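You operate a simulated robot arm through the tools that you are given. There is no shell and no other tool. Be economical: measure what you need, move in short steps, check, and stop when the job is done.

You are at the controls of a simulated robot arm. One attempt, no reset.

Task
Fill the red-band vial to about its line and push the grey stopper in.
Fine: stand it in the filler's well, swing the spout over, fill, swing it clear, then stopper it. Set down upright: what you pick out. Where these are worked on the way, their far stop is far enough and under half their travel is too little: swing spout.

It is judged by the outcome, as a careful person would: the job done as asked, and still so three seconds after it is handed in. It fails if anything else is knocked over, pushed out of place, dropped, spilled or broken. A push-on lid holds only when it is set on centred and level and pressed home; a screw cap is set on level and turned clockwise until tight.

Robot
A 7-joint arm with a two-finger parallel gripper, fixed in place. Base frame: the origin is at the foot of the arm, x ahead of it, y to its left, z up. Lengths are in mm, angles in degrees, forces in N, time in s.
With the tool pointing down near the work surface it reaches from about 220 to 580 mm from the base axis. Its first joint turns from -66.0 to 66.0 degrees. Payload 2.5 kg.
The tool frame sits at the grasp point between the pads (the TCP): z along the fingers, y along the line on which they close. The tips reach 23 mm beyond it. The gripper opens to 94 mm. The fingers are 38 mm wide and 10 mm thick; the gripper's body (54 by 96 mm) begins 39 mm behind the TCP.
Orientation is told as [roll, pitch, yaw] about the base's x, y, z axes, in that order, counted from this pose: with the fingers straight down and closing along the base's y, the tool's x points along the base's -x, its y along +y and its z along -z.

Tools
- The arm moves only by the tool move_arm. Its argument "moves" is a list of rows, each a list of 6 numbers: the shift along the tool's x, y, z in mm, then the turn, a rotation vector about the tool's x, y, z in degrees. In form: [[dx, dy, dz, ax, ay, az], ...]. A call has 1 to 12 rows; each row shifts and turns the commanded pose from where the row before left it, along the tool's axes as they then stand. "hand" is the gripper command, from -1 (fully open) to 1 (shut), values between in proportion, set as the call begins (left out, the last holds). A row lasts 0.2 s, in which the tool goes at most 50 mm and 8.6 degrees; a call with a longer step from one row to the next is refused whole, and so is a gripper value outside its range. Where a pose cannot be reached the arm comes as near as it can. A force on the tool above 70 N (or 10 N above the force at the start of the call, whichever is more), or a blocked arm, ends the call early, and 0.2 s more pass. The fingers move at their own pace (about 108 mm/s each) and stop on an object; they squeeze with about 36 N. The grip force told is the motor's: it shows also when the fingers shut on nothing. Time passes only in rows, and 0.2 s behind the last, so rows that do not move let the fingers close. It gives the time, the measured TCP pose, the force on the tool (base axes), the opening and the grip force at its end, in the units of the frame above (readings bear some noise), with the torque about the TCP (base axes, N m) and any sound that the robot's microphone picked up.
- Cameras (640 x 400 px; columns grow to the right, rows downward): "scene" is fixed at [126.9, -410.3, 549.4]; the picture's right is [0.77, -0.64, 0.00], its down [-0.34, -0.41, -0.85] and it looks along [0.54, 0.65, -0.53] (base axes); focal length 312 px, centre (320, 200). "wrist" rides on the gripper at [86, 16, -75] in the tool frame; the picture's right is [-0.18, 0.98, 0.00], its down [-0.58, -0.11, -0.81] and it looks along [-0.79, -0.15, 0.59] (tool axes); focal length 243 px, centre (320, 200). There is no depth. A picture from a camera that has moved, and an enlarged one, comes with that camera's place and axes in the base frame and with its lens.
- get_image(camera): a new picture of that camera. The clock stands still meanwhile.
- zoom(camera, box): a new picture of the part [left, top, right, bottom] of that camera's present view, enlarged. The clock stands still meanwhile.
- sign_off(): hands the job in; it is judged then, once.

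Go step by step. Nothing tells you positions but the pictures and the camera data: compare them with the known pose of the tool, close in by small moves and look again before you grip or let go. The budget is 120 turns and 64 pictures, counting those below and the enlarged ones. Unless the task says otherwise, let go and move clear before handing in.

The tools are called after "Call:" by a JSON object that holds its "api" and its "payload". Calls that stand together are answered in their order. move_arm: Moves the arm, as the interface text tells. Its arguments: {"type":"object","properties":{"moves":{"type":"array","items":{"type":"array","items":{"type":"number"}}},"hand":{"type":"number"}},"required":["moves"]} The other tools are called the same way: get_image (camera) takes a picture; zoom (camera, box) takes an enlarged picture of a part of a camera's view; sign_off () hands the job in.

At the start:

```text
time_s: 0.0
ee_pos: [409.0, -87.3, 345.8]
tool_rot: [0.0, 0.0, 0.0]
ft_force: [0.6, -0.4, 0.5]
torque: [-0.01, 0.03, 0.01]
finger_gap: 94.2
grip_force: 0.1
```

scene: 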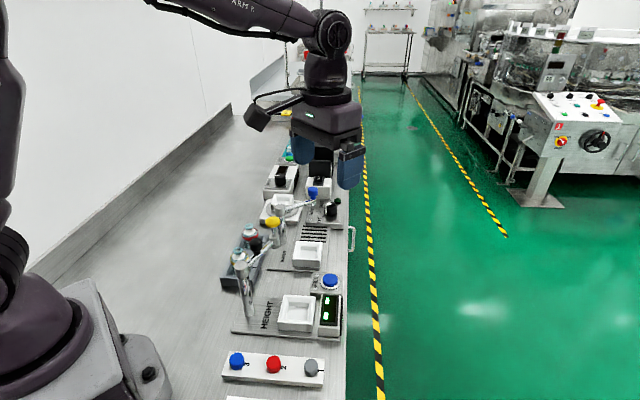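
wrist: 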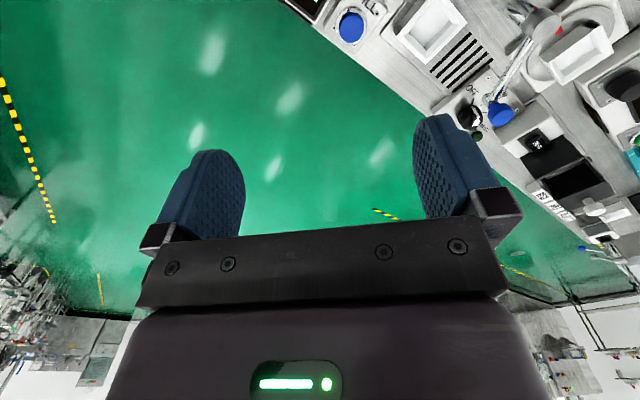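

I see a row of bench stations and a rack of stoppers near the camera. I'll zoom in to identify the vials, the filler and the stoppers.

Call:
{"api": "zoom", "payload": {"camera": "scene", "box": [210, 210, 370, 310]}}

Call:
{"api": "zoom", "payload": {"camera": "scene", "box": [210, 300, 370, 400]}}

Call:
{"api": "zoom", "payload": {"camera": "scene", "box": [240, 130, 370, 230]}}

```text
4.00 times, centred on (290, 260) of scene
camera zoom: at [126.9, -410.3, 549.4], right [0.77, -0.64, 0.0], down [-0.34, -0.41, -0.85], along [0.54, 0.65, -0.53], focal length 1250 px, centre (440, -40)
```

zoom: 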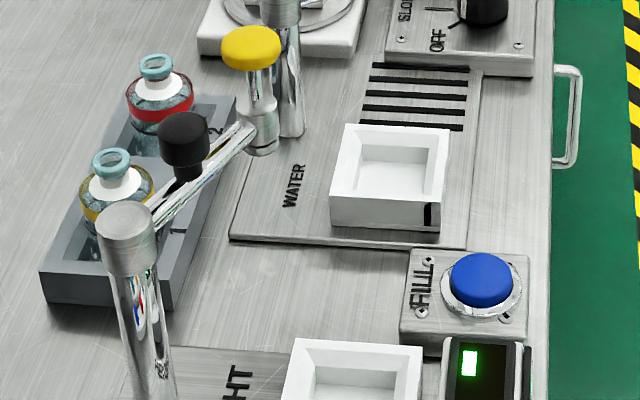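

```text
4.00 times, centred on (290, 350) of scene
camera zoom: at [126.9, -410.3, 549.4], right [0.77, -0.64, 0.0], down [-0.34, -0.41, -0.85], along [0.54, 0.65, -0.53], focal length 1250 px, centre (440, -400)
```

zoom: 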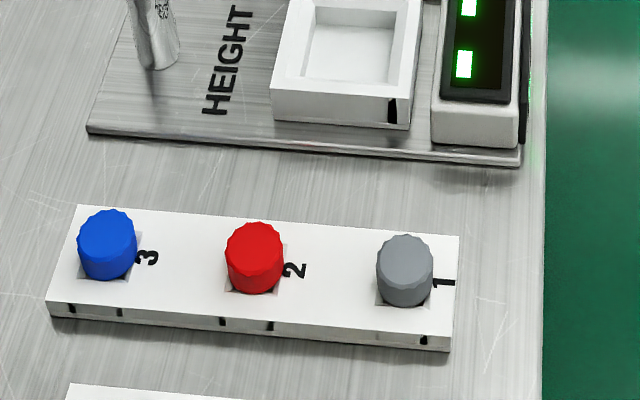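

```text
4.00 times, centred on (305, 180) of scene
camera zoom: at [126.9, -410.3, 549.4], right [0.77, -0.64, 0.0], down [-0.34, -0.41, -0.85], along [0.54, 0.65, -0.53], focal length 1250 px, centre (380, 280)
```

zoom: 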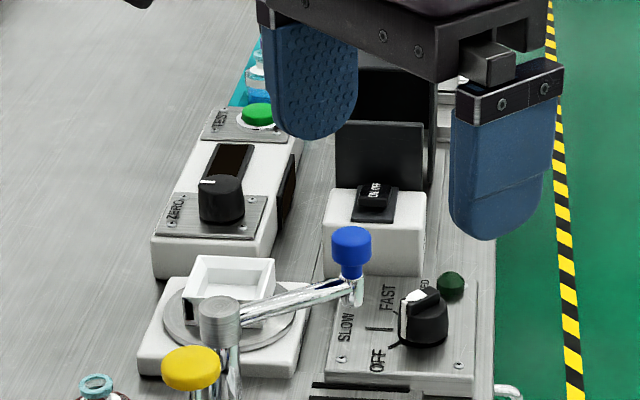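

The red-band vial sits in tray slot 2, and the WATER station has a well, a pole and a blue-knobbed swing spout, with a FILL button nearby. The grey stopper is in rack slot 1. I'll tilt the wrist camera for a better look at the stations.

Call:
{"api": "move_arm", "payload": {"moves": [[0, 0, -20, 0, 0, -8], [0, 0, -20, 0, 0, -8], [0, 0, -20, 0, 0, -8], [0, 0, -20, 0, 0, -8], [0, 0, 0, 0, 7, 0], [0, 0, 0, 0, 7, 0], [0, 0, 0, 0, 7, 0], [0, 0, 0, 0, 0, 0]], "hand": -1}}

Call:
{"api": "get_image", "payload": {"camera": "wrist"}}

```text
time_s: 1.8
ee_pos: [411.1, -85.8, 424.1]
tool_rot: [0.0, 21.1, 32.0]
ft_force: [-1.7, -0.4, 0.6]
torque: [-0.01, 0.0, -0.02]
finger_gap: 93.8
grip_force: 0.1
```

```text
58 pictures are left
camera wrist: at [355.7, -100.6, 525.7], right [-0.38, 0.92, -0.07], down [0.76, 0.35, 0.54], along [0.53, 0.15, -0.84], focal length 243 px, centre (320, 200)
```

wrist: 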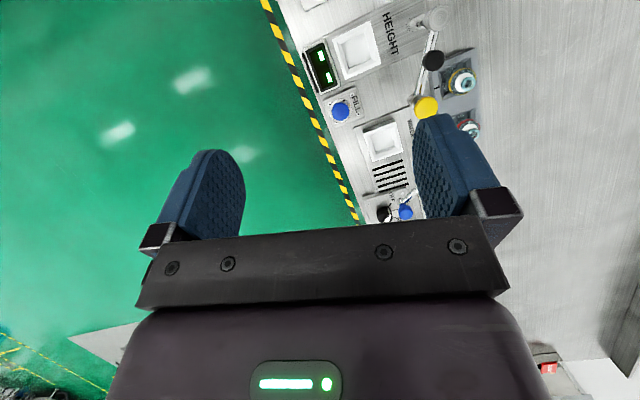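

The view works well. I'll shift sideways so the WATER station comes out from behind the finger.

Call:
{"api": "move_arm", "payload": {"moves": [[0, 40, 0, 0, 0, 0], [0, 40, 0, 0, 0, 0], [20, 40, 0, 0, 0, 0], [20, 30, 0, 0, 0, 0], [0, 0, 0, 0, 0, 0]]}}

Call:
{"api": "zoom", "payload": {"camera": "wrist", "box": [200, 0, 520, 200]}}

```text
time_s: 3.0
ee_pos: [298.4, 19.3, 438.2]
tool_rot: [0.1, 21.0, 32.1]
ft_force: [-0.4, -0.8, -0.7]
torque: [0.02, 0.01, -0.01]
finger_gap: 93.9
grip_force: 0.1
```

```text
2.00 times, centred on (360, 100) of wrist
camera zoom: at [243.9, 5.5, 540.6], right [-0.38, 0.92, -0.07], down [0.76, 0.35, 0.54], along [0.53, 0.15, -0.84], focal length 485 px, centre (240, 400)
```

zoom: 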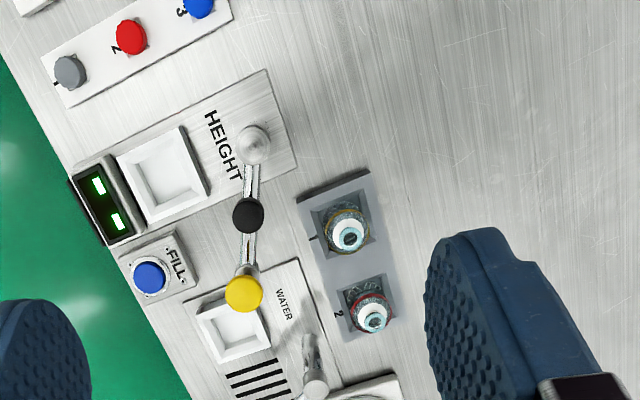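

I can now see the HEIGHT gauge, tray, FILL button and WATER well. I'll move forward to see the spout with the blue knob.

Call:
{"api": "move_arm", "payload": {"moves": [[-35, 0, -14, 0, 0, 0], [-35, 0, -14, 0, 0, 0], [-35, 0, -14, 0, 0, 0], [0, 0, 0, 0, 0, 0]]}}

Call:
{"api": "zoom", "payload": {"camera": "wrist", "box": [200, 0, 520, 200]}}

```text
time_s: 4.0
ee_pos: [395.9, 81.2, 439.8]
tool_rot: [0.0, 21.1, 32.1]
ft_force: [-0.7, -1.2, -0.5]
torque: [0.03, 0.01, 0.0]
finger_gap: 94.2
grip_force: 0.0
```

```text
2.00 times, centred on (360, 100) of wrist
camera zoom: at [340.7, 66.6, 541.0], right [-0.38, 0.92, -0.07], down [0.76, 0.35, 0.54], along [0.53, 0.15, -0.84], focal length 485 px, centre (240, 400)
```

zoom: 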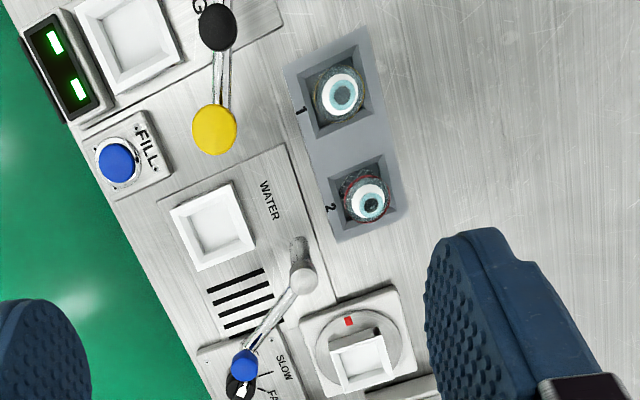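

The layout is clear: red vial at about (388, 172), WATER well at about (478, 50), spout pole at about (467, 146), spout end at about (560, 128). The bench runs at roughly 45° yaw. I'll level the tool, turn to yaw 45 and move above the red vial.

Call:
{"api": "move_arm", "payload": {"moves": [[0, 0, 0, 0, -7, 0], [0, 0, 0, 0, -7, 0], [0, 0, 0, 0, -7.1, 0], [0, 0, 0, 0, 0, -6.5], [0, 0, 0, 0, 0, -6.4], [-20, 24, 40, 0, 0, 0], [-20, 23, 40, 0, 0, 0], [-19, 23, 40, 0, 0, 0], [0, 0, 45, 0, 0, 0], [0, 0, 45, 0, 0, 0], [0, 0, 0, 0, 0, 0]]}}

Call:
{"api": "get_image", "payload": {"camera": "wrist"}}

Call:
{"api": "zoom", "payload": {"camera": "scene", "box": [200, 160, 360, 260]}}

```text
refused: row 6 steps farther than a row can; nothing moved
```

```text
55 pictures are left
camera wrist: at [340.7, 66.6, 541.0], right [-0.38, 0.92, -0.07], down [0.76, 0.35, 0.54], along [0.53, 0.15, -0.84], focal length 243 px, centre (320, 200)
```

wrist: 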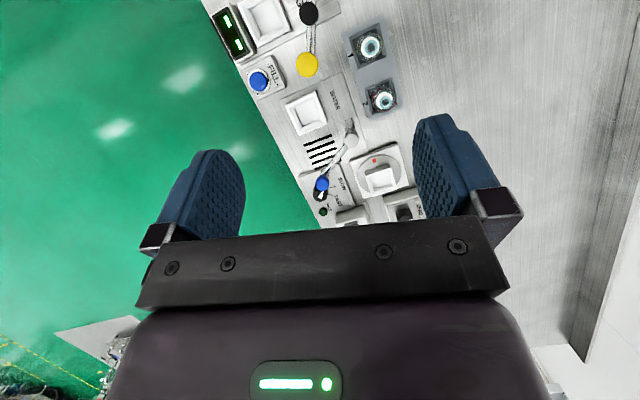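

```text
4.00 times, centred on (280, 210) of scene
camera zoom: at [127.0, -410.3, 549.4], right [0.77, -0.64, 0.0], down [-0.34, -0.41, -0.85], along [0.54, 0.65, -0.53], focal length 1250 px, centre (480, 160)
```

zoom: 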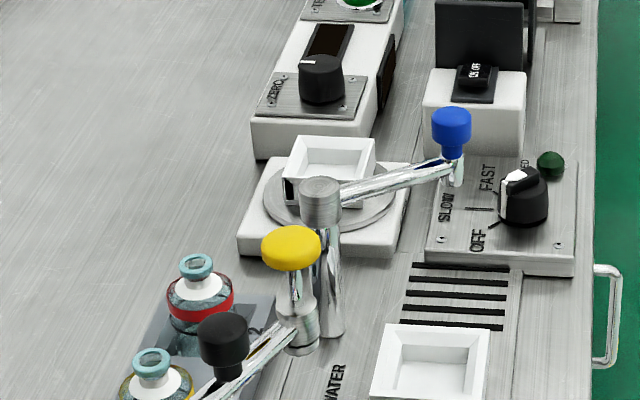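

A row was longer than the limit, so nothing moved. I'll resend with smaller steps.

Call:
{"api": "move_arm", "payload": {"moves": [[0, 0, 0, 0, -7, 0], [0, 0, 0, 0, -7, 0], [0, 0, 0, 0, -7.1, 0], [0, 0, 0, 0, 0, -6.5], [0, 0, 0, 0, 0, -6.4], [-20, 24, 30, 0, 0, 0], [-20, 23, 30, 0, 0, 0], [-19, 23, 30, 0, 0, 0], [0, 0, 45, 0, 0, 0], [0, 0, 45, 0, 0, 0], [0, 0, 40, 0, 0, 0], [0, 0, 0, 0, 0, 0]]}}

Call:
{"api": "get_image", "payload": {"camera": "wrist"}}

```text
time_s: 6.6
ee_pos: [388.8, 174.7, 219.8]
tool_rot: [0.0, -0.1, 45.1]
ft_force: [0.1, 0.4, 0.2]
torque: [0.01, 0.01, 0.03]
finger_gap: 94.1
grip_force: 0.0
```

```text
53 pictures are left
camera wrist: at [315.7, 124.5, 294.1], right [-0.56, 0.83, 0.0], down [0.49, 0.33, 0.81], along [0.67, 0.46, -0.59], focal length 243 px, centre (320, 200)
```

wrist: 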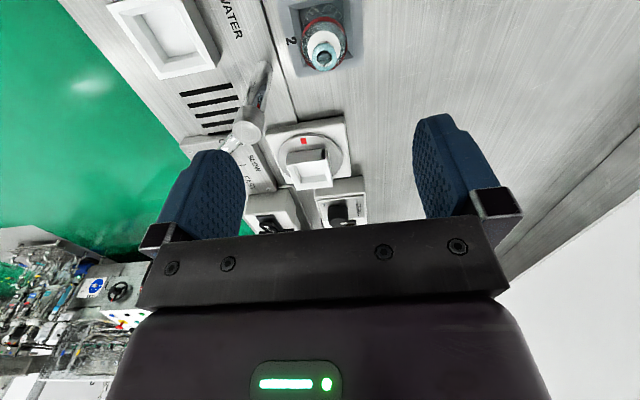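

The red vial is in view nearly centred. I'll descend partway and look again for height and centring.

Call:
{"api": "move_arm", "payload": {"moves": [[0, 1, 40, 0, 0, 0], [0, 0, 40, 0, 0, 0], [0, 0, 0, 0, 0, 0]]}}

Call:
{"api": "get_image", "payload": {"camera": "wrist"}}

Call:
{"api": "zoom", "payload": {"camera": "scene", "box": [200, 190, 328, 270]}}

```text
time_s: 7.4
ee_pos: [388.2, 174.6, 141.1]
tool_rot: [0.0, 0.0, 45.0]
ft_force: [-0.5, -0.7, -0.6]
torque: [0.0, 0.01, 0.0]
finger_gap: 93.9
grip_force: 0.0
```

```text
52 pictures are left
camera wrist: at [315.2, 124.5, 215.6], right [-0.56, 0.83, 0.0], down [0.49, 0.33, 0.81], along [0.67, 0.46, -0.59], focal length 243 px, centre (320, 200)
```

wrist: 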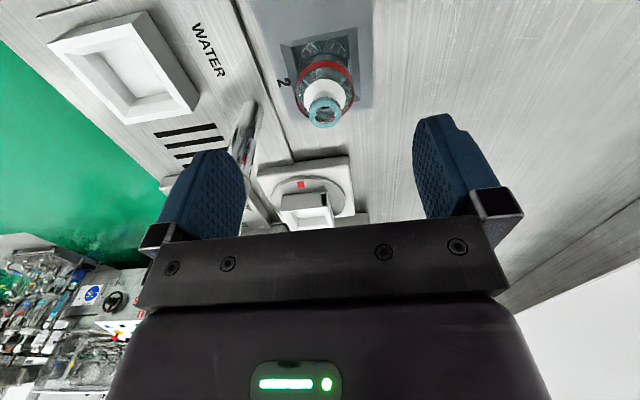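

```text
5.00 times, centred on (264, 230) of scene
camera zoom: at [126.9, -410.3, 549.4], right [0.77, -0.64, 0.0], down [-0.34, -0.41, -0.85], along [0.54, 0.65, -0.53], focal length 1562 px, centre (600, 50)
```

zoom: 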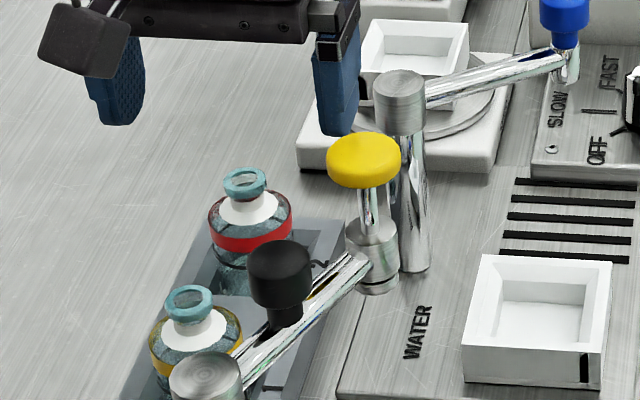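

Triangulating gives the vial axis near (390, 180) with its rim at z≈78. I'll centre on it and descend between the fingers, then check.

Call:
{"api": "move_arm", "payload": {"moves": [[-5, 2.5, 20, 0, 0, 0], [0, 0, 25, 0, 0, 0], [0, 0, 0, 0, 0, 0]]}}

Call:
{"api": "get_image", "payload": {"camera": "wrist"}}

Call:
{"api": "zoom", "payload": {"camera": "scene", "box": [200, 190, 328, 270]}}

```text
time_s: 8.2
ee_pos: [389.2, 179.6, 94.9]
tool_rot: [0.0, -0.2, 45.0]
ft_force: [0.7, 0.5, -0.2]
torque: [0.01, 0.02, 0.0]
finger_gap: 93.8
grip_force: 0.1
```

```text
50 pictures are left
camera wrist: at [316.2, 130.8, 170.0], right [-0.56, 0.83, 0.0], down [0.49, 0.33, 0.81], along [0.67, 0.46, -0.59], focal length 243 px, centre (320, 200)
```

wrist: 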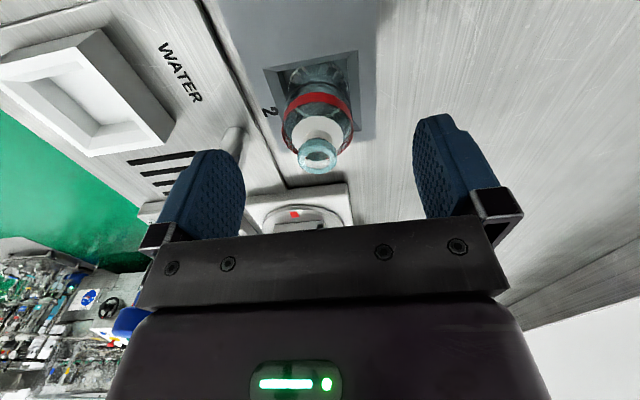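

```text
5.00 times, centred on (264, 230) of scene
camera zoom: at [126.9, -410.3, 549.4], right [0.77, -0.64, 0.0], down [-0.34, -0.41, -0.85], along [0.54, 0.65, -0.53], focal length 1562 px, centre (600, 50)
```

zoom: 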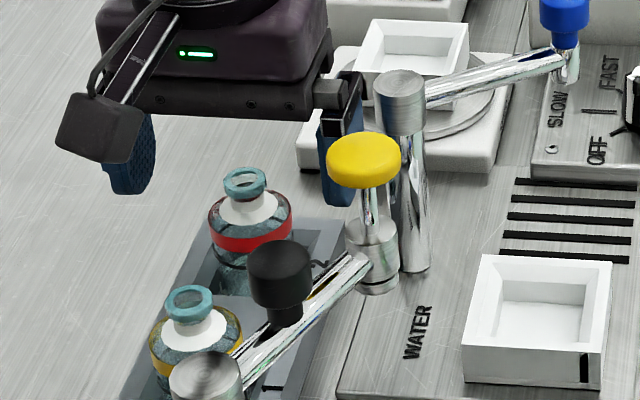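

The vial is between the fingers, with the rim at z≈74. I'll centre by 2 mm and descend to just above the tray's rim.

Call:
{"api": "move_arm", "payload": {"moves": [[-2, 0, 10, 0, 0, 0], [0, 0, 15, 0, 0, 0], [0, 0, 13, 0, 0, 0], [0, 0, 0, 0, 0, 0]]}}

Call:
{"api": "get_image", "payload": {"camera": "wrist"}}

Call:
{"api": "zoom", "payload": {"camera": "scene", "box": [200, 190, 328, 270]}}

```text
time_s: 9.2
ee_pos: [390.4, 179.6, 55.2]
tool_rot: [-0.1, -0.1, 45.0]
ft_force: [0.2, 0.8, -1.0]
torque: [-0.01, -0.02, -0.01]
finger_gap: 93.9
grip_force: 0.0
```

```text
48 pictures are left
camera wrist: at [316.4, 129.8, 131.6], right [-0.56, 0.83, 0.0], down [0.49, 0.33, 0.81], along [0.67, 0.46, -0.59], focal length 243 px, centre (320, 200)
```

wrist: 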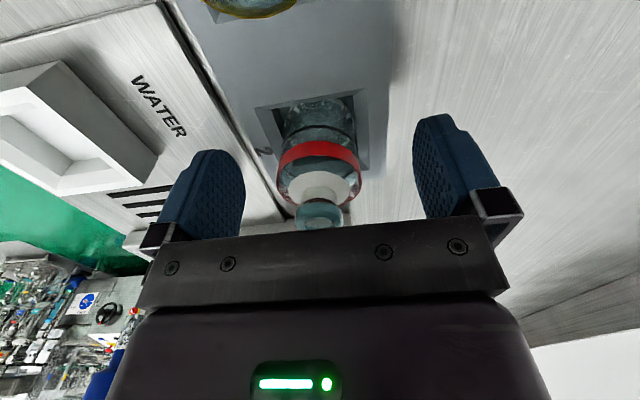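

```text
5.00 times, centred on (264, 230) of scene
camera zoom: at [126.9, -410.3, 549.4], right [0.77, -0.64, 0.0], down [-0.34, -0.41, -0.85], along [0.54, 0.65, -0.53], focal length 1562 px, centre (600, 50)
```

zoom: 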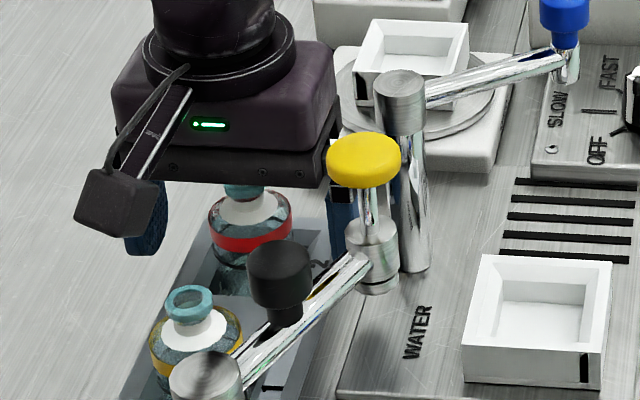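

The vial is centred between the pads and nothing is touching. I'll close and check the grip.

Call:
{"api": "move_arm", "payload": {"moves": [[0, 0, 0, 0, 0, 0], [0, 0, 0, 0, 0, 0], [0, 0, 0, 0, 0, 0], [0, 0, 0, 0, 0, 0]], "hand": 1}}

```text
time_s: 10.2
ee_pos: [389.0, 179.9, 56.5]
tool_rot: [0.0, -0.1, 44.8]
ft_force: [-0.2, 0.4, -0.4]
torque: [-0.01, 0.01, -0.03]
finger_gap: 38.4
grip_force: 36.1
```

Gripped at 38 mm. I'll lift straight up, well above the posts, and look at the vial.

Call:
{"api": "move_arm", "payload": {"moves": [[0, 0, -15, 0, 0, 0], [0, 0, -30, 0, 0, 0], [0, 0, -45, 0, 0, 0], [0, 0, -45, 0, 0, 0], [0, 0, -35, 0, 0, 0], [0, 0, 0, 0, 0, 0]]}}

Call:
{"api": "get_image", "payload": {"camera": "wrist"}}

Call:
{"api": "zoom", "payload": {"camera": "scene", "box": [220, 110, 380, 210]}}

```text
time_s: 11.6
ee_pos: [385.7, 180.6, 226.3]
tool_rot: [0.1, -0.1, 44.9]
ft_force: [-0.4, -0.4, -0.7]
torque: [-0.01, 0.02, -0.03]
finger_gap: 38.3
grip_force: 35.7
```

```text
46 pictures are left
camera wrist: at [312.5, 130.6, 301.3], right [-0.56, 0.83, 0.0], down [0.49, 0.33, 0.81], along [0.67, 0.46, -0.59], focal length 243 px, centre (320, 200)
```

wrist: 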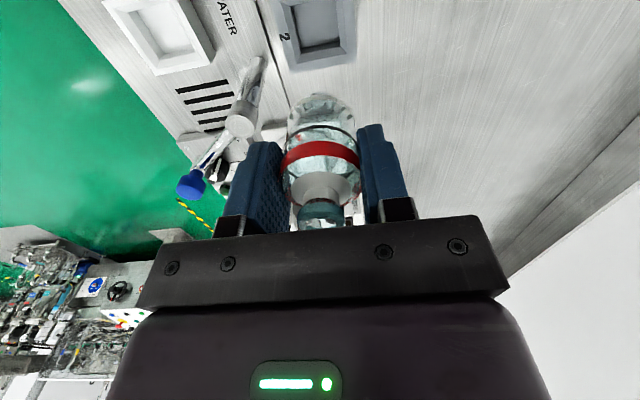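

```text
4.00 times, centred on (300, 160) of scene
camera zoom: at [126.9, -410.3, 549.4], right [0.77, -0.64, 0.0], down [-0.34, -0.41, -0.85], along [0.54, 0.65, -0.53], focal length 1250 px, centre (400, 360)
```

zoom: 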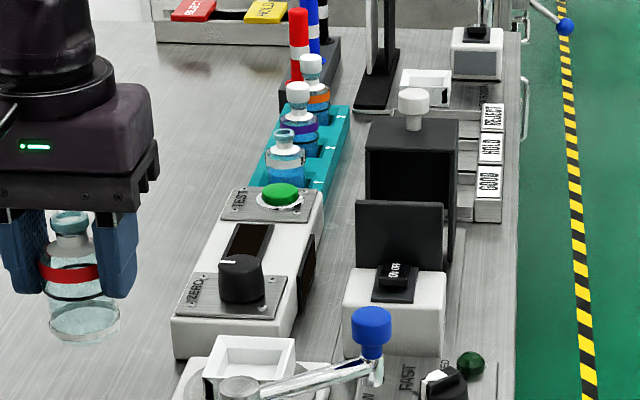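

The vial is held upright, and the fill line is the black ring just below the red band. I'll carry it high over to the WATER well.

Call:
{"api": "move_arm", "payload": {"moves": [[6, -38, 0, 0, 0, 0], [7, -38, 0, 0, 0, 0], [7, -38, 0, 0, 0, 0], [6, -38, 0, 0, 0, 0], [0, 0, 0, 0, 0, 0]]}}

Call:
{"api": "get_image", "payload": {"camera": "wrist"}}

Call:
{"api": "zoom", "payload": {"camera": "scene", "box": [230, 180, 390, 280]}}

```text
time_s: 12.8
ee_pos: [480.2, 51.1, 227.8]
tool_rot: [0.0, -0.1, 44.9]
ft_force: [0.3, 0.6, -1.0]
torque: [0.01, -0.04, -0.02]
finger_gap: 38.6
grip_force: 36.3
```

```text
44 pictures are left
camera wrist: at [406.1, 1.5, 303.1], right [-0.56, 0.83, 0.0], down [0.49, 0.33, 0.81], along [0.67, 0.46, -0.59], focal length 243 px, centre (320, 200)
```

wrist: 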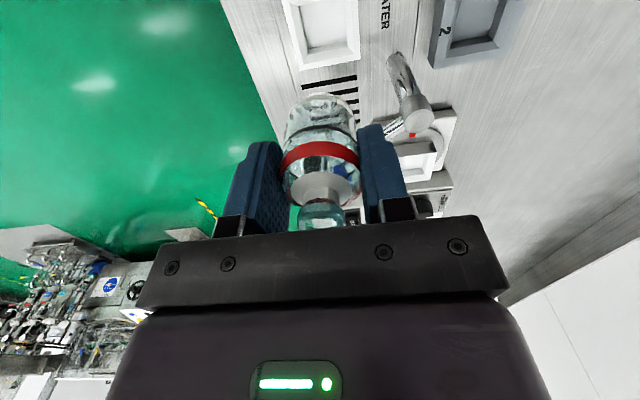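

```text
4.00 times, centred on (310, 230) of scene
camera zoom: at [126.9, -410.3, 549.4], right [0.77, -0.64, 0.0], down [-0.34, -0.41, -0.85], along [0.54, 0.65, -0.53], focal length 1250 px, centre (360, 80)
```

zoom: 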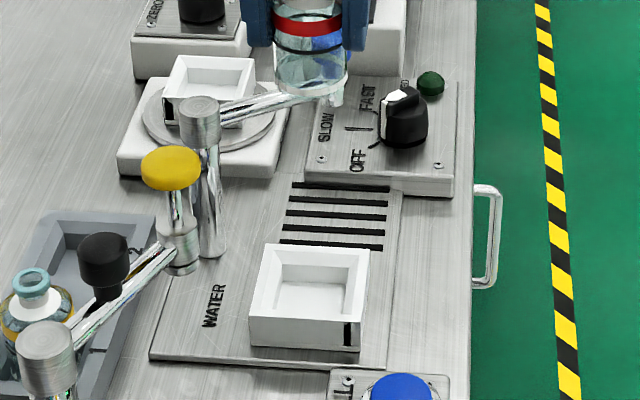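

The well is just below; estimates put its centre at about (479, 57). I'll descend partway and refine on the well's rim.

Call:
{"api": "move_arm", "payload": {"moves": [[-2, 4, 40, 0, 0, 0], [0, 0, 40, 0, 0, 0], [0, 0, 0, 0, 0, 0]]}}

Call:
{"api": "get_image", "payload": {"camera": "wrist"}}

Call:
{"api": "zoom", "payload": {"camera": "scene", "box": [230, 180, 390, 280]}}

```text
time_s: 13.6
ee_pos: [475.8, 56.7, 147.8]
tool_rot: [-0.2, -0.1, 44.9]
ft_force: [-0.2, -0.4, -0.3]
torque: [-0.01, -0.02, -0.02]
finger_gap: 38.5
grip_force: 35.9
```

```text
42 pictures are left
camera wrist: at [402.8, 7.9, 222.4], right [-0.56, 0.83, 0.0], down [0.49, 0.33, 0.81], along [0.67, 0.46, -0.59], focal length 243 px, centre (320, 200)
```

wrist: 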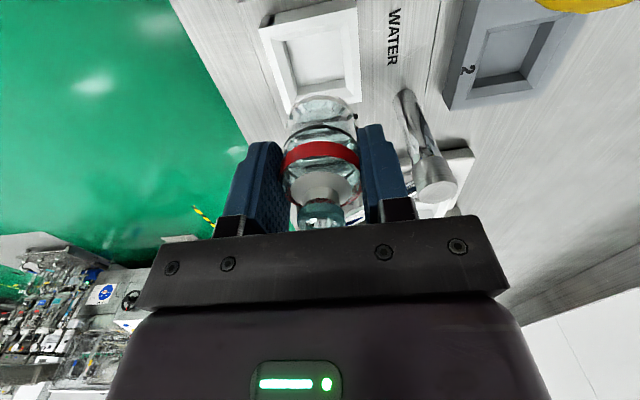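

```text
4.00 times, centred on (310, 230) of scene
camera zoom: at [126.9, -410.3, 549.4], right [0.77, -0.64, 0.0], down [-0.34, -0.41, -0.85], along [0.54, 0.65, -0.53], focal length 1250 px, centre (360, 80)
```

zoom: 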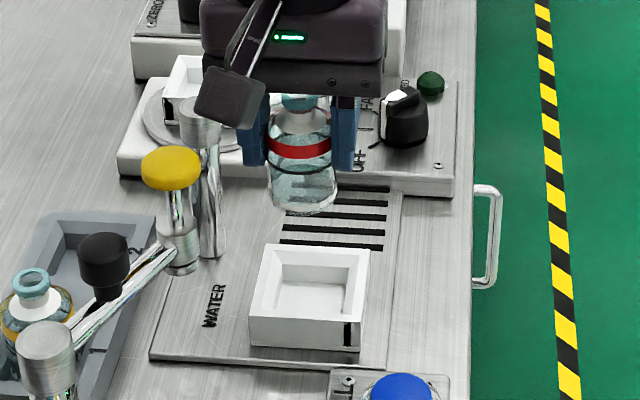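

The well centre refines to about (481, 57) with its top near z=25. I'll adjust and descend to just above the rim.

Call:
{"api": "move_arm", "payload": {"moves": [[-2.6, -1.9, 30, 0, 0, 0], [0, 0, 25, 0, 0, 0], [0, 0, 0, 0, 0, 0], [0, 0, 0, 0, 0, 0]]}}

Call:
{"api": "zoom", "payload": {"camera": "scene", "box": [265, 210, 361, 270]}}

Call:
{"api": "zoom", "payload": {"camera": "wrist", "box": [240, 50, 400, 150]}}

```text
time_s: 14.6
ee_pos: [479.1, 58.4, 92.0]
tool_rot: [0.0, -0.2, 44.9]
ft_force: [0.3, -0.2, -0.5]
torque: [0.01, 0.04, 0.01]
finger_gap: 38.6
grip_force: 36.1
```

```text
6.67 times, centred on (313, 240) of scene
camera zoom: at [126.9, -410.3, 549.4], right [0.77, -0.64, 0.0], down [-0.34, -0.41, -0.85], along [0.54, 0.65, -0.53], focal length 2083 px, centre (367, -67)
```

zoom: 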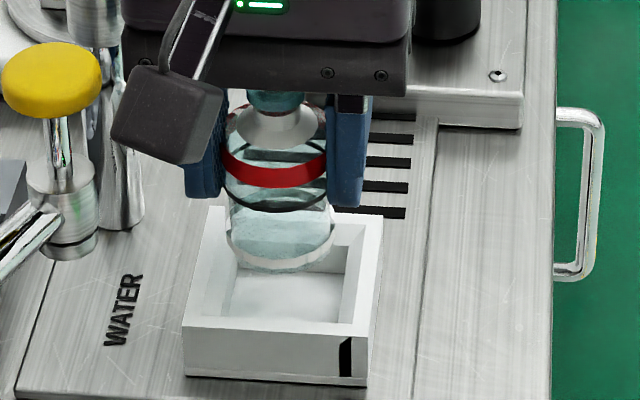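

```text
4.00 times, centred on (320, 100) of wrist
camera zoom: at [405.9, 8.7, 167.5], right [-0.56, 0.83, 0.0], down [0.49, 0.33, 0.81], along [0.67, 0.46, -0.59], focal length 970 px, centre (320, 600)
```

zoom: 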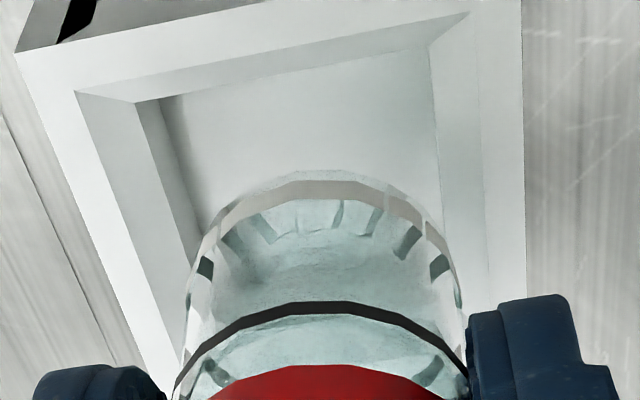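

The well tapers toward its floor, and the vial is about 2.5 mm off laterally. I'll correct that and lower slowly, watching the force.

Call:
{"api": "move_arm", "payload": {"moves": [[0, -2.5, 6, 0, 0, 0], [0, 0, 8, 0, 0, 0], [0, 0, 5, 0, 0, 0], [0, 0, 0, 0, 0, 0]]}}

Call:
{"api": "zoom", "payload": {"camera": "scene", "box": [265, 210, 361, 270]}}

```text
time_s: 15.6
ee_pos: [482.1, 56.4, 74.4]
tool_rot: [-0.2, 0.0, 44.9]
ft_force: [-6.1, -7.5, 12.6]
torque: [-0.25, 0.01, 0.03]
finger_gap: 38.4
grip_force: 35.6
```

```text
6.67 times, centred on (313, 240) of scene
camera zoom: at [126.9, -410.3, 549.4], right [0.77, -0.64, 0.0], down [-0.34, -0.41, -0.85], along [0.54, 0.65, -0.53], focal length 2083 px, centre (367, -67)
```

zoom: 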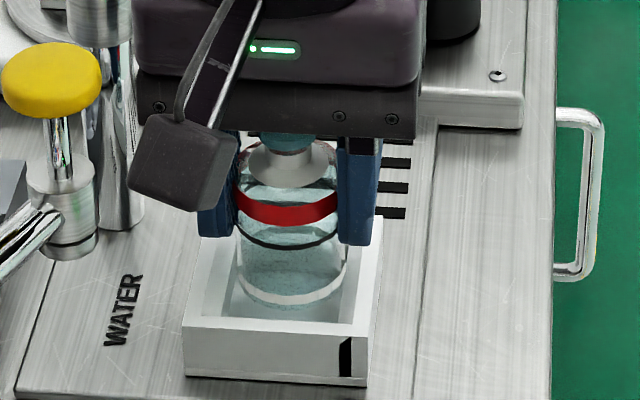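

The force points backward, so the vial is touching the far slope of the well. I'll back off 4 mm toward the near side and lower a little more.

Call:
{"api": "move_arm", "payload": {"moves": [[2, 0, -1.5, 0, 0, 0], [2, 0.5, 0, 0, 0, 0], [0, 0, 1.5, 0, 0, 0], [0, 0, 2, 0, 0, 0], [0, 0, 0, 0, 0, 0]]}}

```text
time_s: 16.8
ee_pos: [478.8, 56.3, 72.7]
tool_rot: [0.0, -0.2, 45.0]
ft_force: [1.2, 0.8, 0.0]
torque: [0.03, 0.02, -0.01]
finger_gap: 38.5
grip_force: 36.3
```

Free again with no force. I'll continue down in small steps.

Call:
{"api": "move_arm", "payload": {"moves": [[0, 0, 2, 0, 0, 0], [0, 0, 2, 0, 0, 0], [0, 0, 2, 0, 0, 0], [0, 0, 0, 0, 0, 0]]}}

Call:
{"api": "zoom", "payload": {"camera": "scene", "box": [265, 210, 361, 270]}}

```text
time_s: 17.8
ee_pos: [480.8, 54.0, 67.3]
tool_rot: [0.0, -0.1, 45.0]
ft_force: [-0.1, 0.4, -1.0]
torque: [-0.04, -0.02, 0.0]
finger_gap: 38.5
grip_force: 36.6
```

```text
6.67 times, centred on (313, 240) of scene
camera zoom: at [126.9, -410.3, 549.4], right [0.77, -0.64, 0.0], down [-0.34, -0.41, -0.85], along [0.54, 0.65, -0.53], focal length 2083 px, centre (367, -67)
```

zoom: 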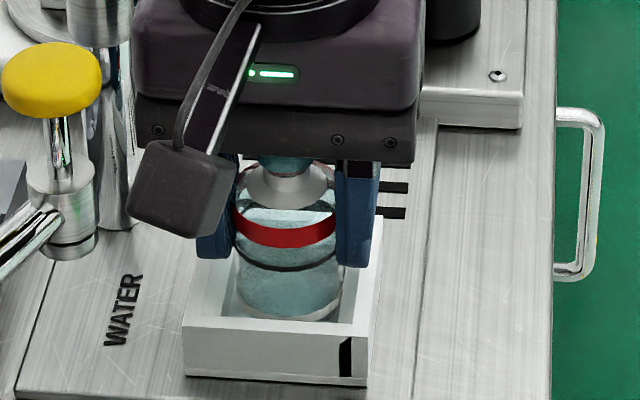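

No contact yet. I continue down.

Call:
{"api": "move_arm", "payload": {"moves": [[0, 0, 1.5, 0, 0, 0], [0, 0, 1.5, 0, 0, 0], [0, 0, 1.5, 0, 0, 0], [0, 0, 0, 0, 0, 0]]}}

```text
time_s: 18.8
ee_pos: [478.9, 53.3, 62.9]
tool_rot: [-0.1, 0.0, 44.8]
ft_force: [0.9, -0.2, 0.1]
torque: [0.03, -0.02, 0.01]
finger_gap: 38.4
grip_force: 35.8
```

Call:
{"api": "move_arm", "payload": {"moves": [[0, 0, 1, 0, 0, 0], [0, 0, 1, 0, 0, 0], [0, 0, 1, 0, 0, 0], [0, 0, 0, 0, 0, 0]]}}

Call:
{"api": "zoom", "payload": {"camera": "scene", "box": [265, 210, 361, 270]}}

```text
time_s: 19.8
ee_pos: [479.7, 54.6, 59.3]
tool_rot: [-0.1, -0.3, 44.9]
ft_force: [2.5, 0.2, 13.8]
torque: [-0.08, -0.16, -0.03]
finger_gap: 38.3
grip_force: 36.2
```

```text
6.67 times, centred on (313, 240) of scene
camera zoom: at [126.9, -410.3, 549.4], right [0.77, -0.64, 0.0], down [-0.34, -0.41, -0.85], along [0.54, 0.65, -0.53], focal length 2083 px, centre (367, -67)
```

zoom: 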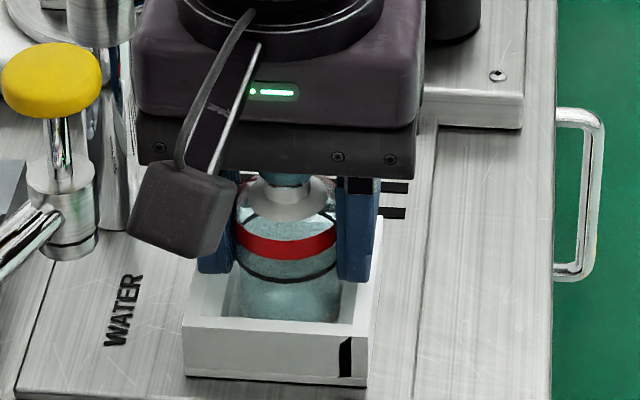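

Firm upward contact of about 14 N at the expected floor height, so the vial is seated. I'll release partway and check.

Call:
{"api": "move_arm", "payload": {"moves": [[0, 0, -0.7, 0, 0, 0], [0, 0, 0, 0, 0, 0], [0, 0, 0, 0, 0, 0]], "hand": -0.5}}

Call:
{"api": "zoom", "payload": {"camera": "scene", "box": [265, 210, 361, 270]}}

```text
time_s: 20.6
ee_pos: [479.0, 52.9, 58.3]
tool_rot: [0.0, -0.1, 45.0]
ft_force: [0.0, -0.7, 0.0]
torque: [0.0, -0.02, -0.04]
finger_gap: 70.6
grip_force: 0.0
```

```text
6.67 times, centred on (313, 240) of scene
camera zoom: at [126.9, -410.3, 549.4], right [0.77, -0.64, 0.0], down [-0.34, -0.41, -0.85], along [0.54, 0.65, -0.53], focal length 2083 px, centre (367, -67)
```

zoom: 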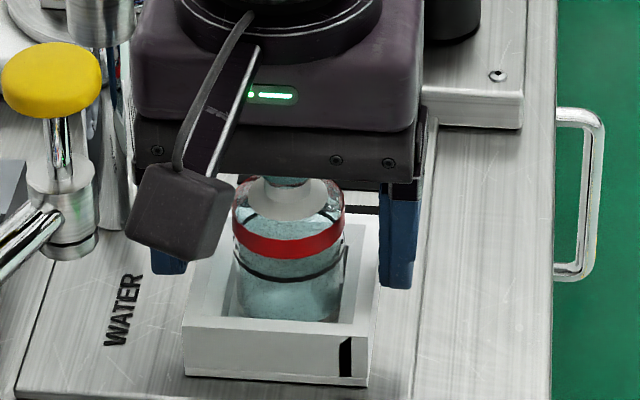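

The vial stands free and upright in the well. I'll rise clear and view the spout from above.

Call:
{"api": "move_arm", "payload": {"moves": [[0, 0, -15, 0, 0, 0], [0, 0, -40, 0, 0, 0], [0, 0, -45, 0, 0, 0], [0, 0, -45, 0, 0, 0], [0, 0, -45, 0, 0, 0], [0, 26, 0, 0, 0, 0], [0, 26, 0, 0, 0, 0], [0, 26, 0, 0, 0, 0], [0, 0, 0, 0, 0, 0]]}}

Call:
{"api": "get_image", "payload": {"camera": "wrist"}}

Call:
{"api": "zoom", "payload": {"camera": "scene", "box": [250, 170, 378, 250]}}

```text
time_s: 22.6
ee_pos: [423.4, 108.7, 249.0]
tool_rot: [0.0, -0.1, 44.9]
ft_force: [0.0, 0.3, -0.5]
torque: [-0.01, -0.01, -0.03]
finger_gap: 70.4
grip_force: 0.1
```

```text
34 pictures are left
camera wrist: at [350.9, 60.0, 323.1], right [-0.56, 0.83, 0.0], down [0.49, 0.33, 0.81], along [0.67, 0.46, -0.59], focal length 243 px, centre (320, 200)
```

wrist: 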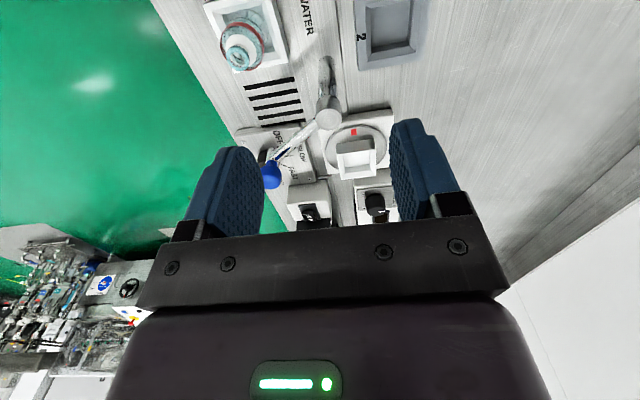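

```text
5.00 times, centred on (314, 210) of scene
camera zoom: at [126.9, -410.3, 549.4], right [0.77, -0.64, 0.0], down [-0.34, -0.41, -0.85], along [0.54, 0.65, -0.53], focal length 1562 px, centre (350, 150)
```

zoom: 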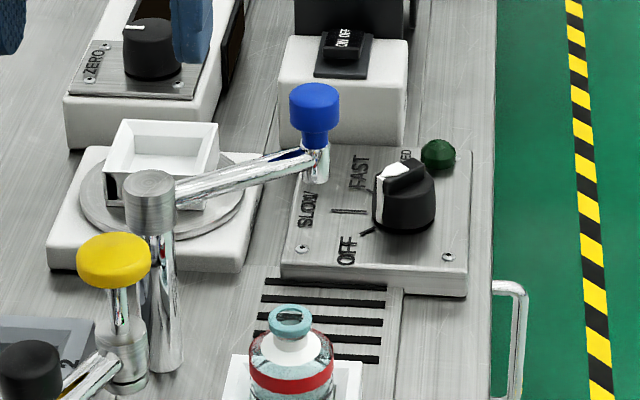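

The blue spout knob is at about (549, 128) with its top near z=148, and the pole is at (464, 147). I'll move above the knob.

Call:
{"api": "move_arm", "payload": {"moves": [[-34, -25, 0, 0, 0, 0], [-34, -25, 0, 0, 0, 0], [-34.5, -26.4, 0, 0, 0, 0], [0, 0, 30, 0, 0, 0], [0, 0, 20, 0, 0, 0], [0, 0, 0, 0, 0, 0]]}}

Call:
{"api": "get_image", "payload": {"camera": "wrist"}}

Call:
{"api": "zoom", "payload": {"camera": "scene", "box": [250, 130, 378, 210]}}

```text
time_s: 24.0
ee_pos: [548.3, 128.2, 197.8]
tool_rot: [0.0, -0.1, 45.0]
ft_force: [0.2, -0.2, -0.1]
torque: [-0.02, -0.01, -0.01]
finger_gap: 70.4
grip_force: 0.1
```

```text
32 pictures are left
camera wrist: at [475.7, 78.1, 273.4], right [-0.56, 0.83, 0.0], down [0.49, 0.33, 0.81], along [0.67, 0.46, -0.59], focal length 243 px, centre (320, 200)
```

wrist: 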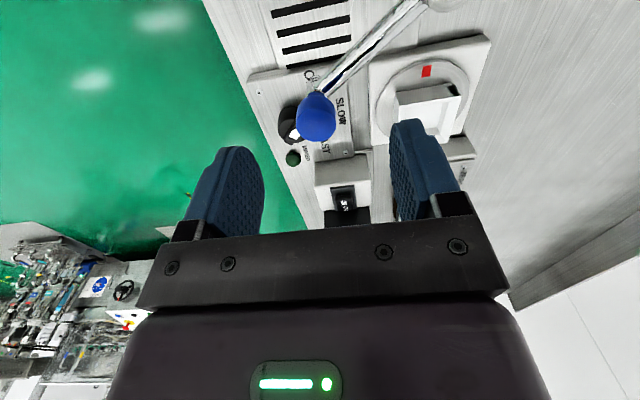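

```text
5.00 times, centred on (314, 170) of scene
camera zoom: at [126.9, -410.3, 549.4], right [0.77, -0.64, 0.0], down [-0.34, -0.41, -0.85], along [0.54, 0.65, -0.53], focal length 1562 px, centre (350, 350)
```

zoom: 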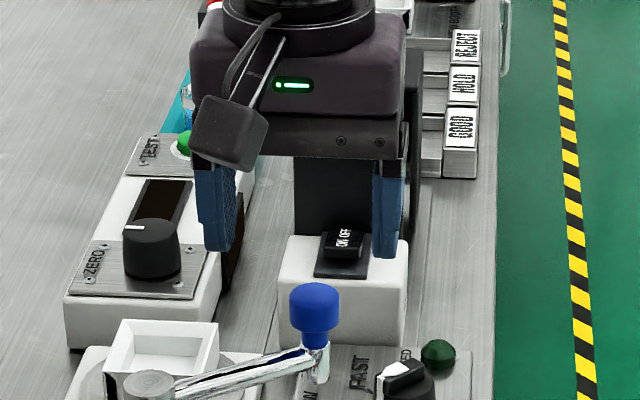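

The knob's cap is about 15 mm tall with its top at z≈148, and the arm tube is lower at about 113. I'll descend around the cap to z≈145 and close.

Call:
{"api": "move_arm", "payload": {"moves": [[-0.5, -1.8, 25, 0, 0, 0], [0, 0, 18, 0, 0, 0], [0, 0, 9, 0, 0, 0], [0, 0, 0, 0, 0, 0]]}}

Call:
{"api": "get_image", "payload": {"camera": "wrist"}}

Call:
{"api": "zoom", "payload": {"camera": "scene", "box": [250, 130, 378, 210]}}

```text
time_s: 25.0
ee_pos: [552.2, 126.5, 146.8]
tool_rot: [0.0, -0.1, 44.8]
ft_force: [0.6, 0.4, 0.3]
torque: [-0.01, 0.0, -0.01]
finger_gap: 70.4
grip_force: 0.1
```

```text
30 pictures are left
camera wrist: at [478.3, 77.0, 221.1], right [-0.56, 0.83, 0.0], down [0.49, 0.33, 0.81], along [0.67, 0.46, -0.59], focal length 243 px, centre (320, 200)
```

wrist: 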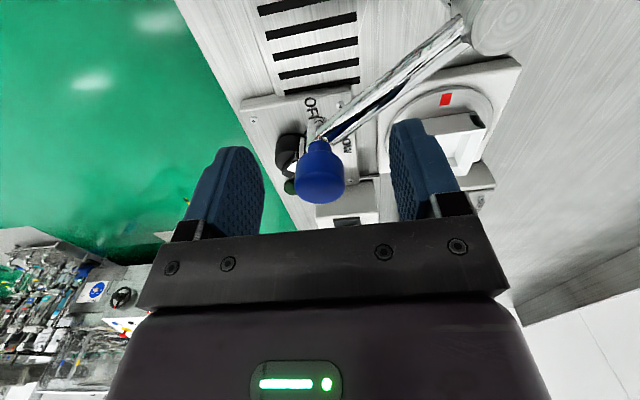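

```text
5.00 times, centred on (314, 170) of scene
camera zoom: at [126.9, -410.3, 549.4], right [0.77, -0.64, 0.0], down [-0.34, -0.41, -0.85], along [0.54, 0.65, -0.53], focal length 1562 px, centre (350, 350)
```

zoom: 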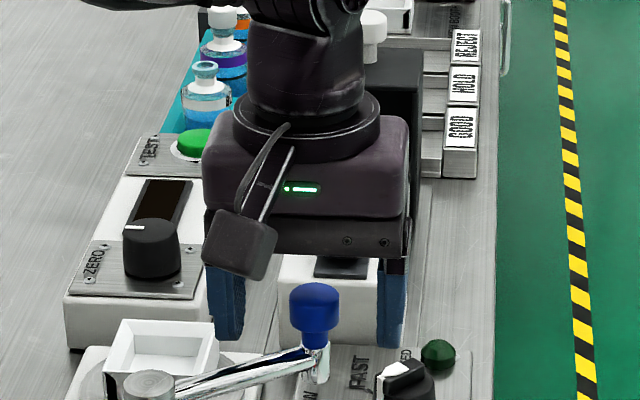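

The knob is centred between the pads. I'll lower 3 mm and close on it.

Call:
{"api": "move_arm", "payload": {"moves": [[0, 0, 3, 0, 0, 0], [0, 0, 0, 0, 0, 0], [0, 0, 0, 0, 0, 0], [0, 0, 0, 0, 0, 0]], "hand": 1}}

```text
time_s: 26.0
ee_pos: [551.1, 124.7, 143.9]
tool_rot: [-0.1, -0.2, 44.9]
ft_force: [10.3, -3.8, 0.4]
torque: [-0.21, 0.18, -0.13]
finger_gap: 25.4
grip_force: 45.1
```

Gripped the knob at 25 mm. I'll swing it clockwise about the pole, turning with it, two small steps first to check the force.

Call:
{"api": "move_arm", "payload": {"moves": [[8.13, -4.42, 0, 0, 0, 6], [8.13, -4.42, 0, 0, 0, 6], [0, 0, 0, 0, 0, 0]]}}

```text
time_s: 26.8
ee_pos: [545.9, 108.3, 144.7]
tool_rot: [0.0, -0.2, 32.6]
ft_force: [26.7, -6.1, -16.7]
torque: [0.13, -0.14, -0.57]
finger_gap: 25.3
grip_force: 44.9
```

The swing moves, but there is some inward strain. I'll relax outward by 3 mm and continue with the larger radius.

Call:
{"api": "move_arm", "payload": {"moves": [[-1.6, -2.6, 1, 0, 0, 0], [0, 0, 0, 0, 0, 0]]}}

```text
time_s: 27.4
ee_pos: [546.8, 110.4, 144.6]
tool_rot: [0.3, -0.1, 33.0]
ft_force: [-1.1, -1.1, 4.4]
torque: [-0.12, -0.29, 0.09]
finger_gap: 25.2
grip_force: 44.7
```

The strain is gone. I continue the swing.

Call:
{"api": "move_arm", "payload": {"moves": [[8.4, -4.55, 0, 0, 0, 6], [8.4, -4.55, 0, 0, 0, 6], [8.4, -4.55, 0, 0, 0, 6], [0, 0, 0, 0, 0, 0]]}}

```text
time_s: 28.4
ee_pos: [531.6, 89.3, 144.4]
tool_rot: [0.2, -0.2, 14.9]
ft_force: [-17.4, 16.4, 29.5]
torque: [0.01, 0.15, 0.05]
finger_gap: 24.9
grip_force: 45.3
```

Now slightly too far outward and low. I'll correct and continue.

Call:
{"api": "move_arm", "payload": {"moves": [[1.2, 2.0, -1.3, 0, 0, 0], [8.0, -4.0, 0, 0, 0, 6], [8.0, -4.0, 0, 0, 0, 6], [0, 0, 0, 0, 0, 0]]}}

```text
time_s: 29.4
ee_pos: [518.1, 75.5, 144.5]
tool_rot: [-0.1, -0.3, 2.8]
ft_force: [0.6, 4.2, 12.0]
torque: [0.05, -0.72, -0.34]
finger_gap: 25.2
grip_force: 45.2
```

Forces are low. Roughly 25° remain, so I continue.

Call:
{"api": "move_arm", "payload": {"moves": [[8.1, -4.2, 0, 0, 0, 6], [8.1, -4.2, 0, 0, 0, 6], [8.1, -4.2, 0, 0, 0, 6], [0, 0, 0, 0, 0, 0]]}}

Call:
{"api": "zoom", "payload": {"camera": "scene", "box": [250, 180, 378, 260]}}

Call:
{"api": "get_image", "payload": {"camera": "wrist"}}

```text
time_s: 30.4
ee_pos: [490.0, 63.6, 144.1]
tool_rot: [-0.2, 0.0, -15.3]
ft_force: [5.6, -11.9, -11.6]
torque: [-0.47, -1.09, -0.27]
finger_gap: 24.9
grip_force: 44.9
```

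```text
5.00 times, centred on (314, 220) of scene
camera zoom: at [127.0, -410.3, 549.3], right [0.77, -0.64, 0.0], down [-0.34, -0.41, -0.85], along [0.54, 0.65, -0.53], focal length 1562 px, centre (350, 100)
```

zoom: 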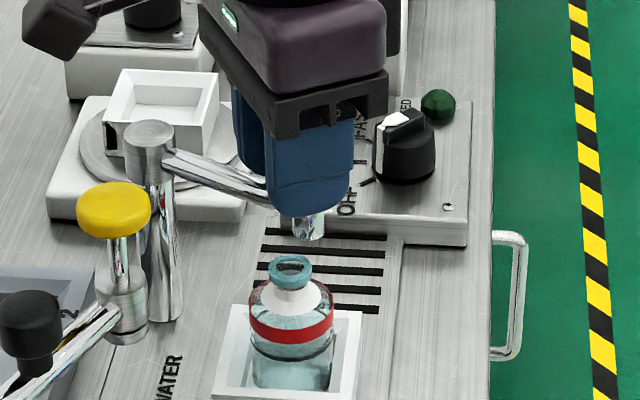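

```text
27 pictures are left
camera wrist: at [410.8, 101.9, 219.3], right [0.44, 0.9, 0.0], down [0.53, -0.26, 0.81], along [0.72, -0.35, -0.59], focal length 243 px, centre (320, 200)
```

wrist: 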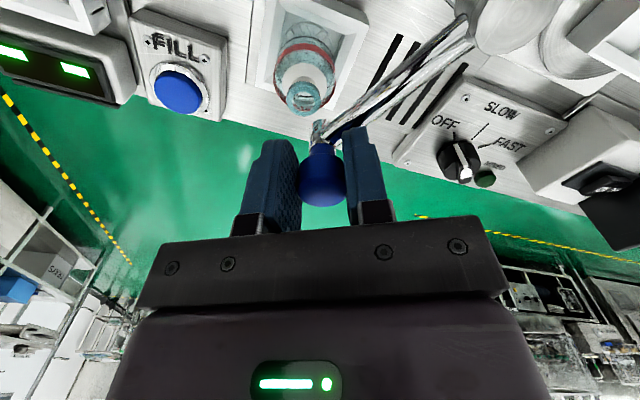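

The spout is nearly there, about 7–10° short of the vial's axis. I'll step on in small moves.

Call:
{"api": "move_arm", "payload": {"moves": [[5.4, -2.8, 0, 0, 0, 4], [5.4, -2.8, 0, 0, 0, 4], [0, 0, 0, 0, 0, 0]]}}

Call:
{"api": "zoom", "payload": {"camera": "scene", "box": [266, 190, 346, 240]}}

Call:
{"api": "zoom", "payload": {"camera": "wrist", "box": [240, 50, 400, 150]}}

```text
time_s: 31.2
ee_pos: [477.7, 60.4, 145.0]
tool_rot: [-0.1, 0.2, -23.1]
ft_force: [6.0, -18.5, -13.9]
torque: [0.51, 0.87, -0.46]
finger_gap: 24.9
grip_force: 44.7
```

```text
8.00 times, centred on (306, 215) of scene
camera zoom: at [127.0, -410.3, 549.3], right [0.77, -0.64, 0.0], down [-0.34, -0.41, -0.85], along [0.54, 0.65, -0.53], focal length 2500 px, centre (432, 80)
```

zoom: 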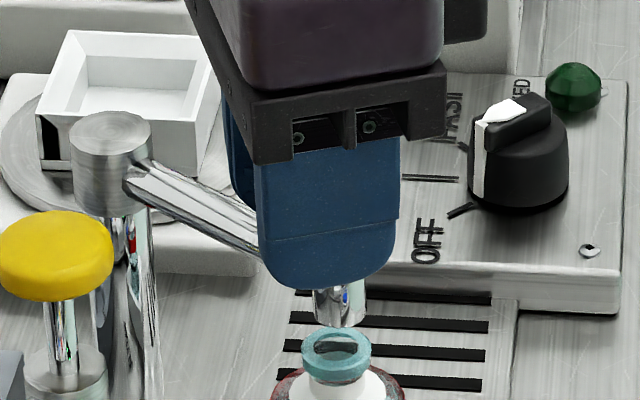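

```text
4.00 times, centred on (320, 100) of wrist
camera zoom: at [404.3, 109.8, 219.5], right [0.56, 0.83, 0.0], down [0.49, -0.33, 0.81], along [0.67, -0.45, -0.59], focal length 970 px, centre (320, 600)
```

zoom: 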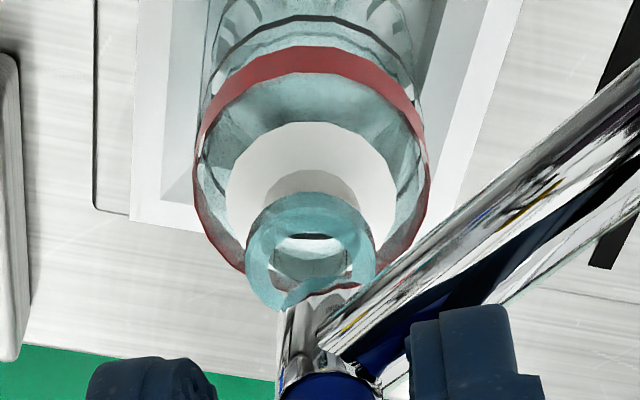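

The spout outlet looks nearly over the vial mouth. I'll relax the radial strain and probe gently for the far stop.

Call:
{"api": "move_arm", "payload": {"moves": [[-1.0, -1.7, 1, 0, 0, 0], [0, 0, 0, 0, 0, 0]]}}

Call:
{"api": "move_arm", "payload": {"moves": [[2.7, -1.4, 0, 0, 0, 2], [0, 0, 0, 0, 0, 0]]}}

```text
time_s: 31.8
ee_pos: [478.5, 60.8, 144.3]
tool_rot: [0.1, -0.1, -23.0]
ft_force: [-0.1, -9.8, -2.9]
torque: [0.0, 0.42, 0.07]
finger_gap: 25.0
grip_force: 44.7
```

```text
time_s: 32.4
ee_pos: [476.4, 61.3, 144.8]
tool_rot: [0.1, 0.0, -25.1]
ft_force: [2.6, -9.8, -1.9]
torque: [0.14, 0.58, -0.26]
finger_gap: 24.8
grip_force: 44.8
```

No stop felt yet. I'll look at the alignment from both cameras before going further.

Call:
{"api": "zoom", "payload": {"camera": "scene", "box": [278, 205, 342, 245]}}

Call:
{"api": "zoom", "payload": {"camera": "wrist", "box": [240, 50, 400, 150]}}

```text
10.00 times, centred on (310, 225) of scene
camera zoom: at [127.0, -410.3, 549.3], right [0.77, -0.64, 0.0], down [-0.34, -0.41, -0.85], along [0.54, 0.65, -0.53], focal length 3125 px, centre (420, -50)
```

zoom: 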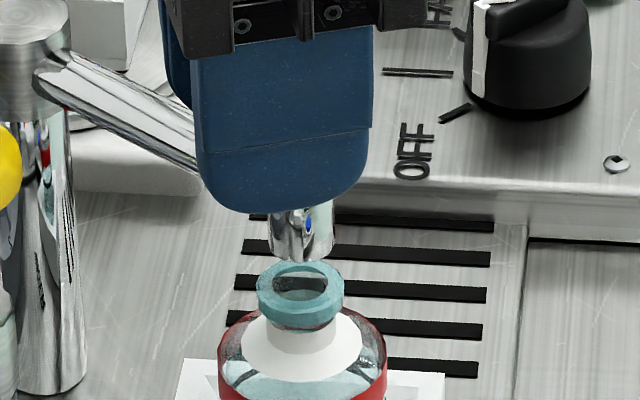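

```text
4.00 times, centred on (320, 100) of wrist
camera zoom: at [404.6, 112.1, 219.3], right [0.58, 0.81, 0.0], down [0.48, -0.35, 0.81], along [0.66, -0.47, -0.59], focal length 970 px, centre (320, 600)
```

zoom: 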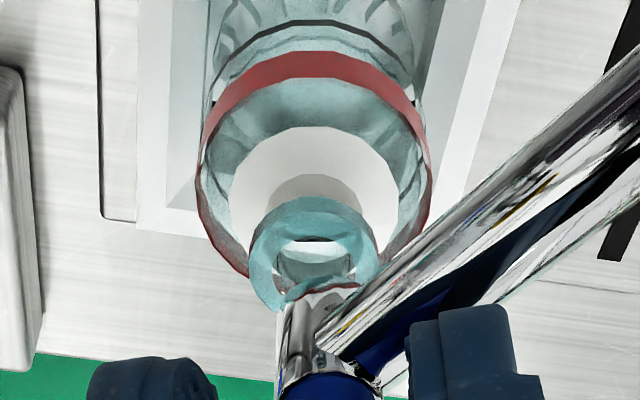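

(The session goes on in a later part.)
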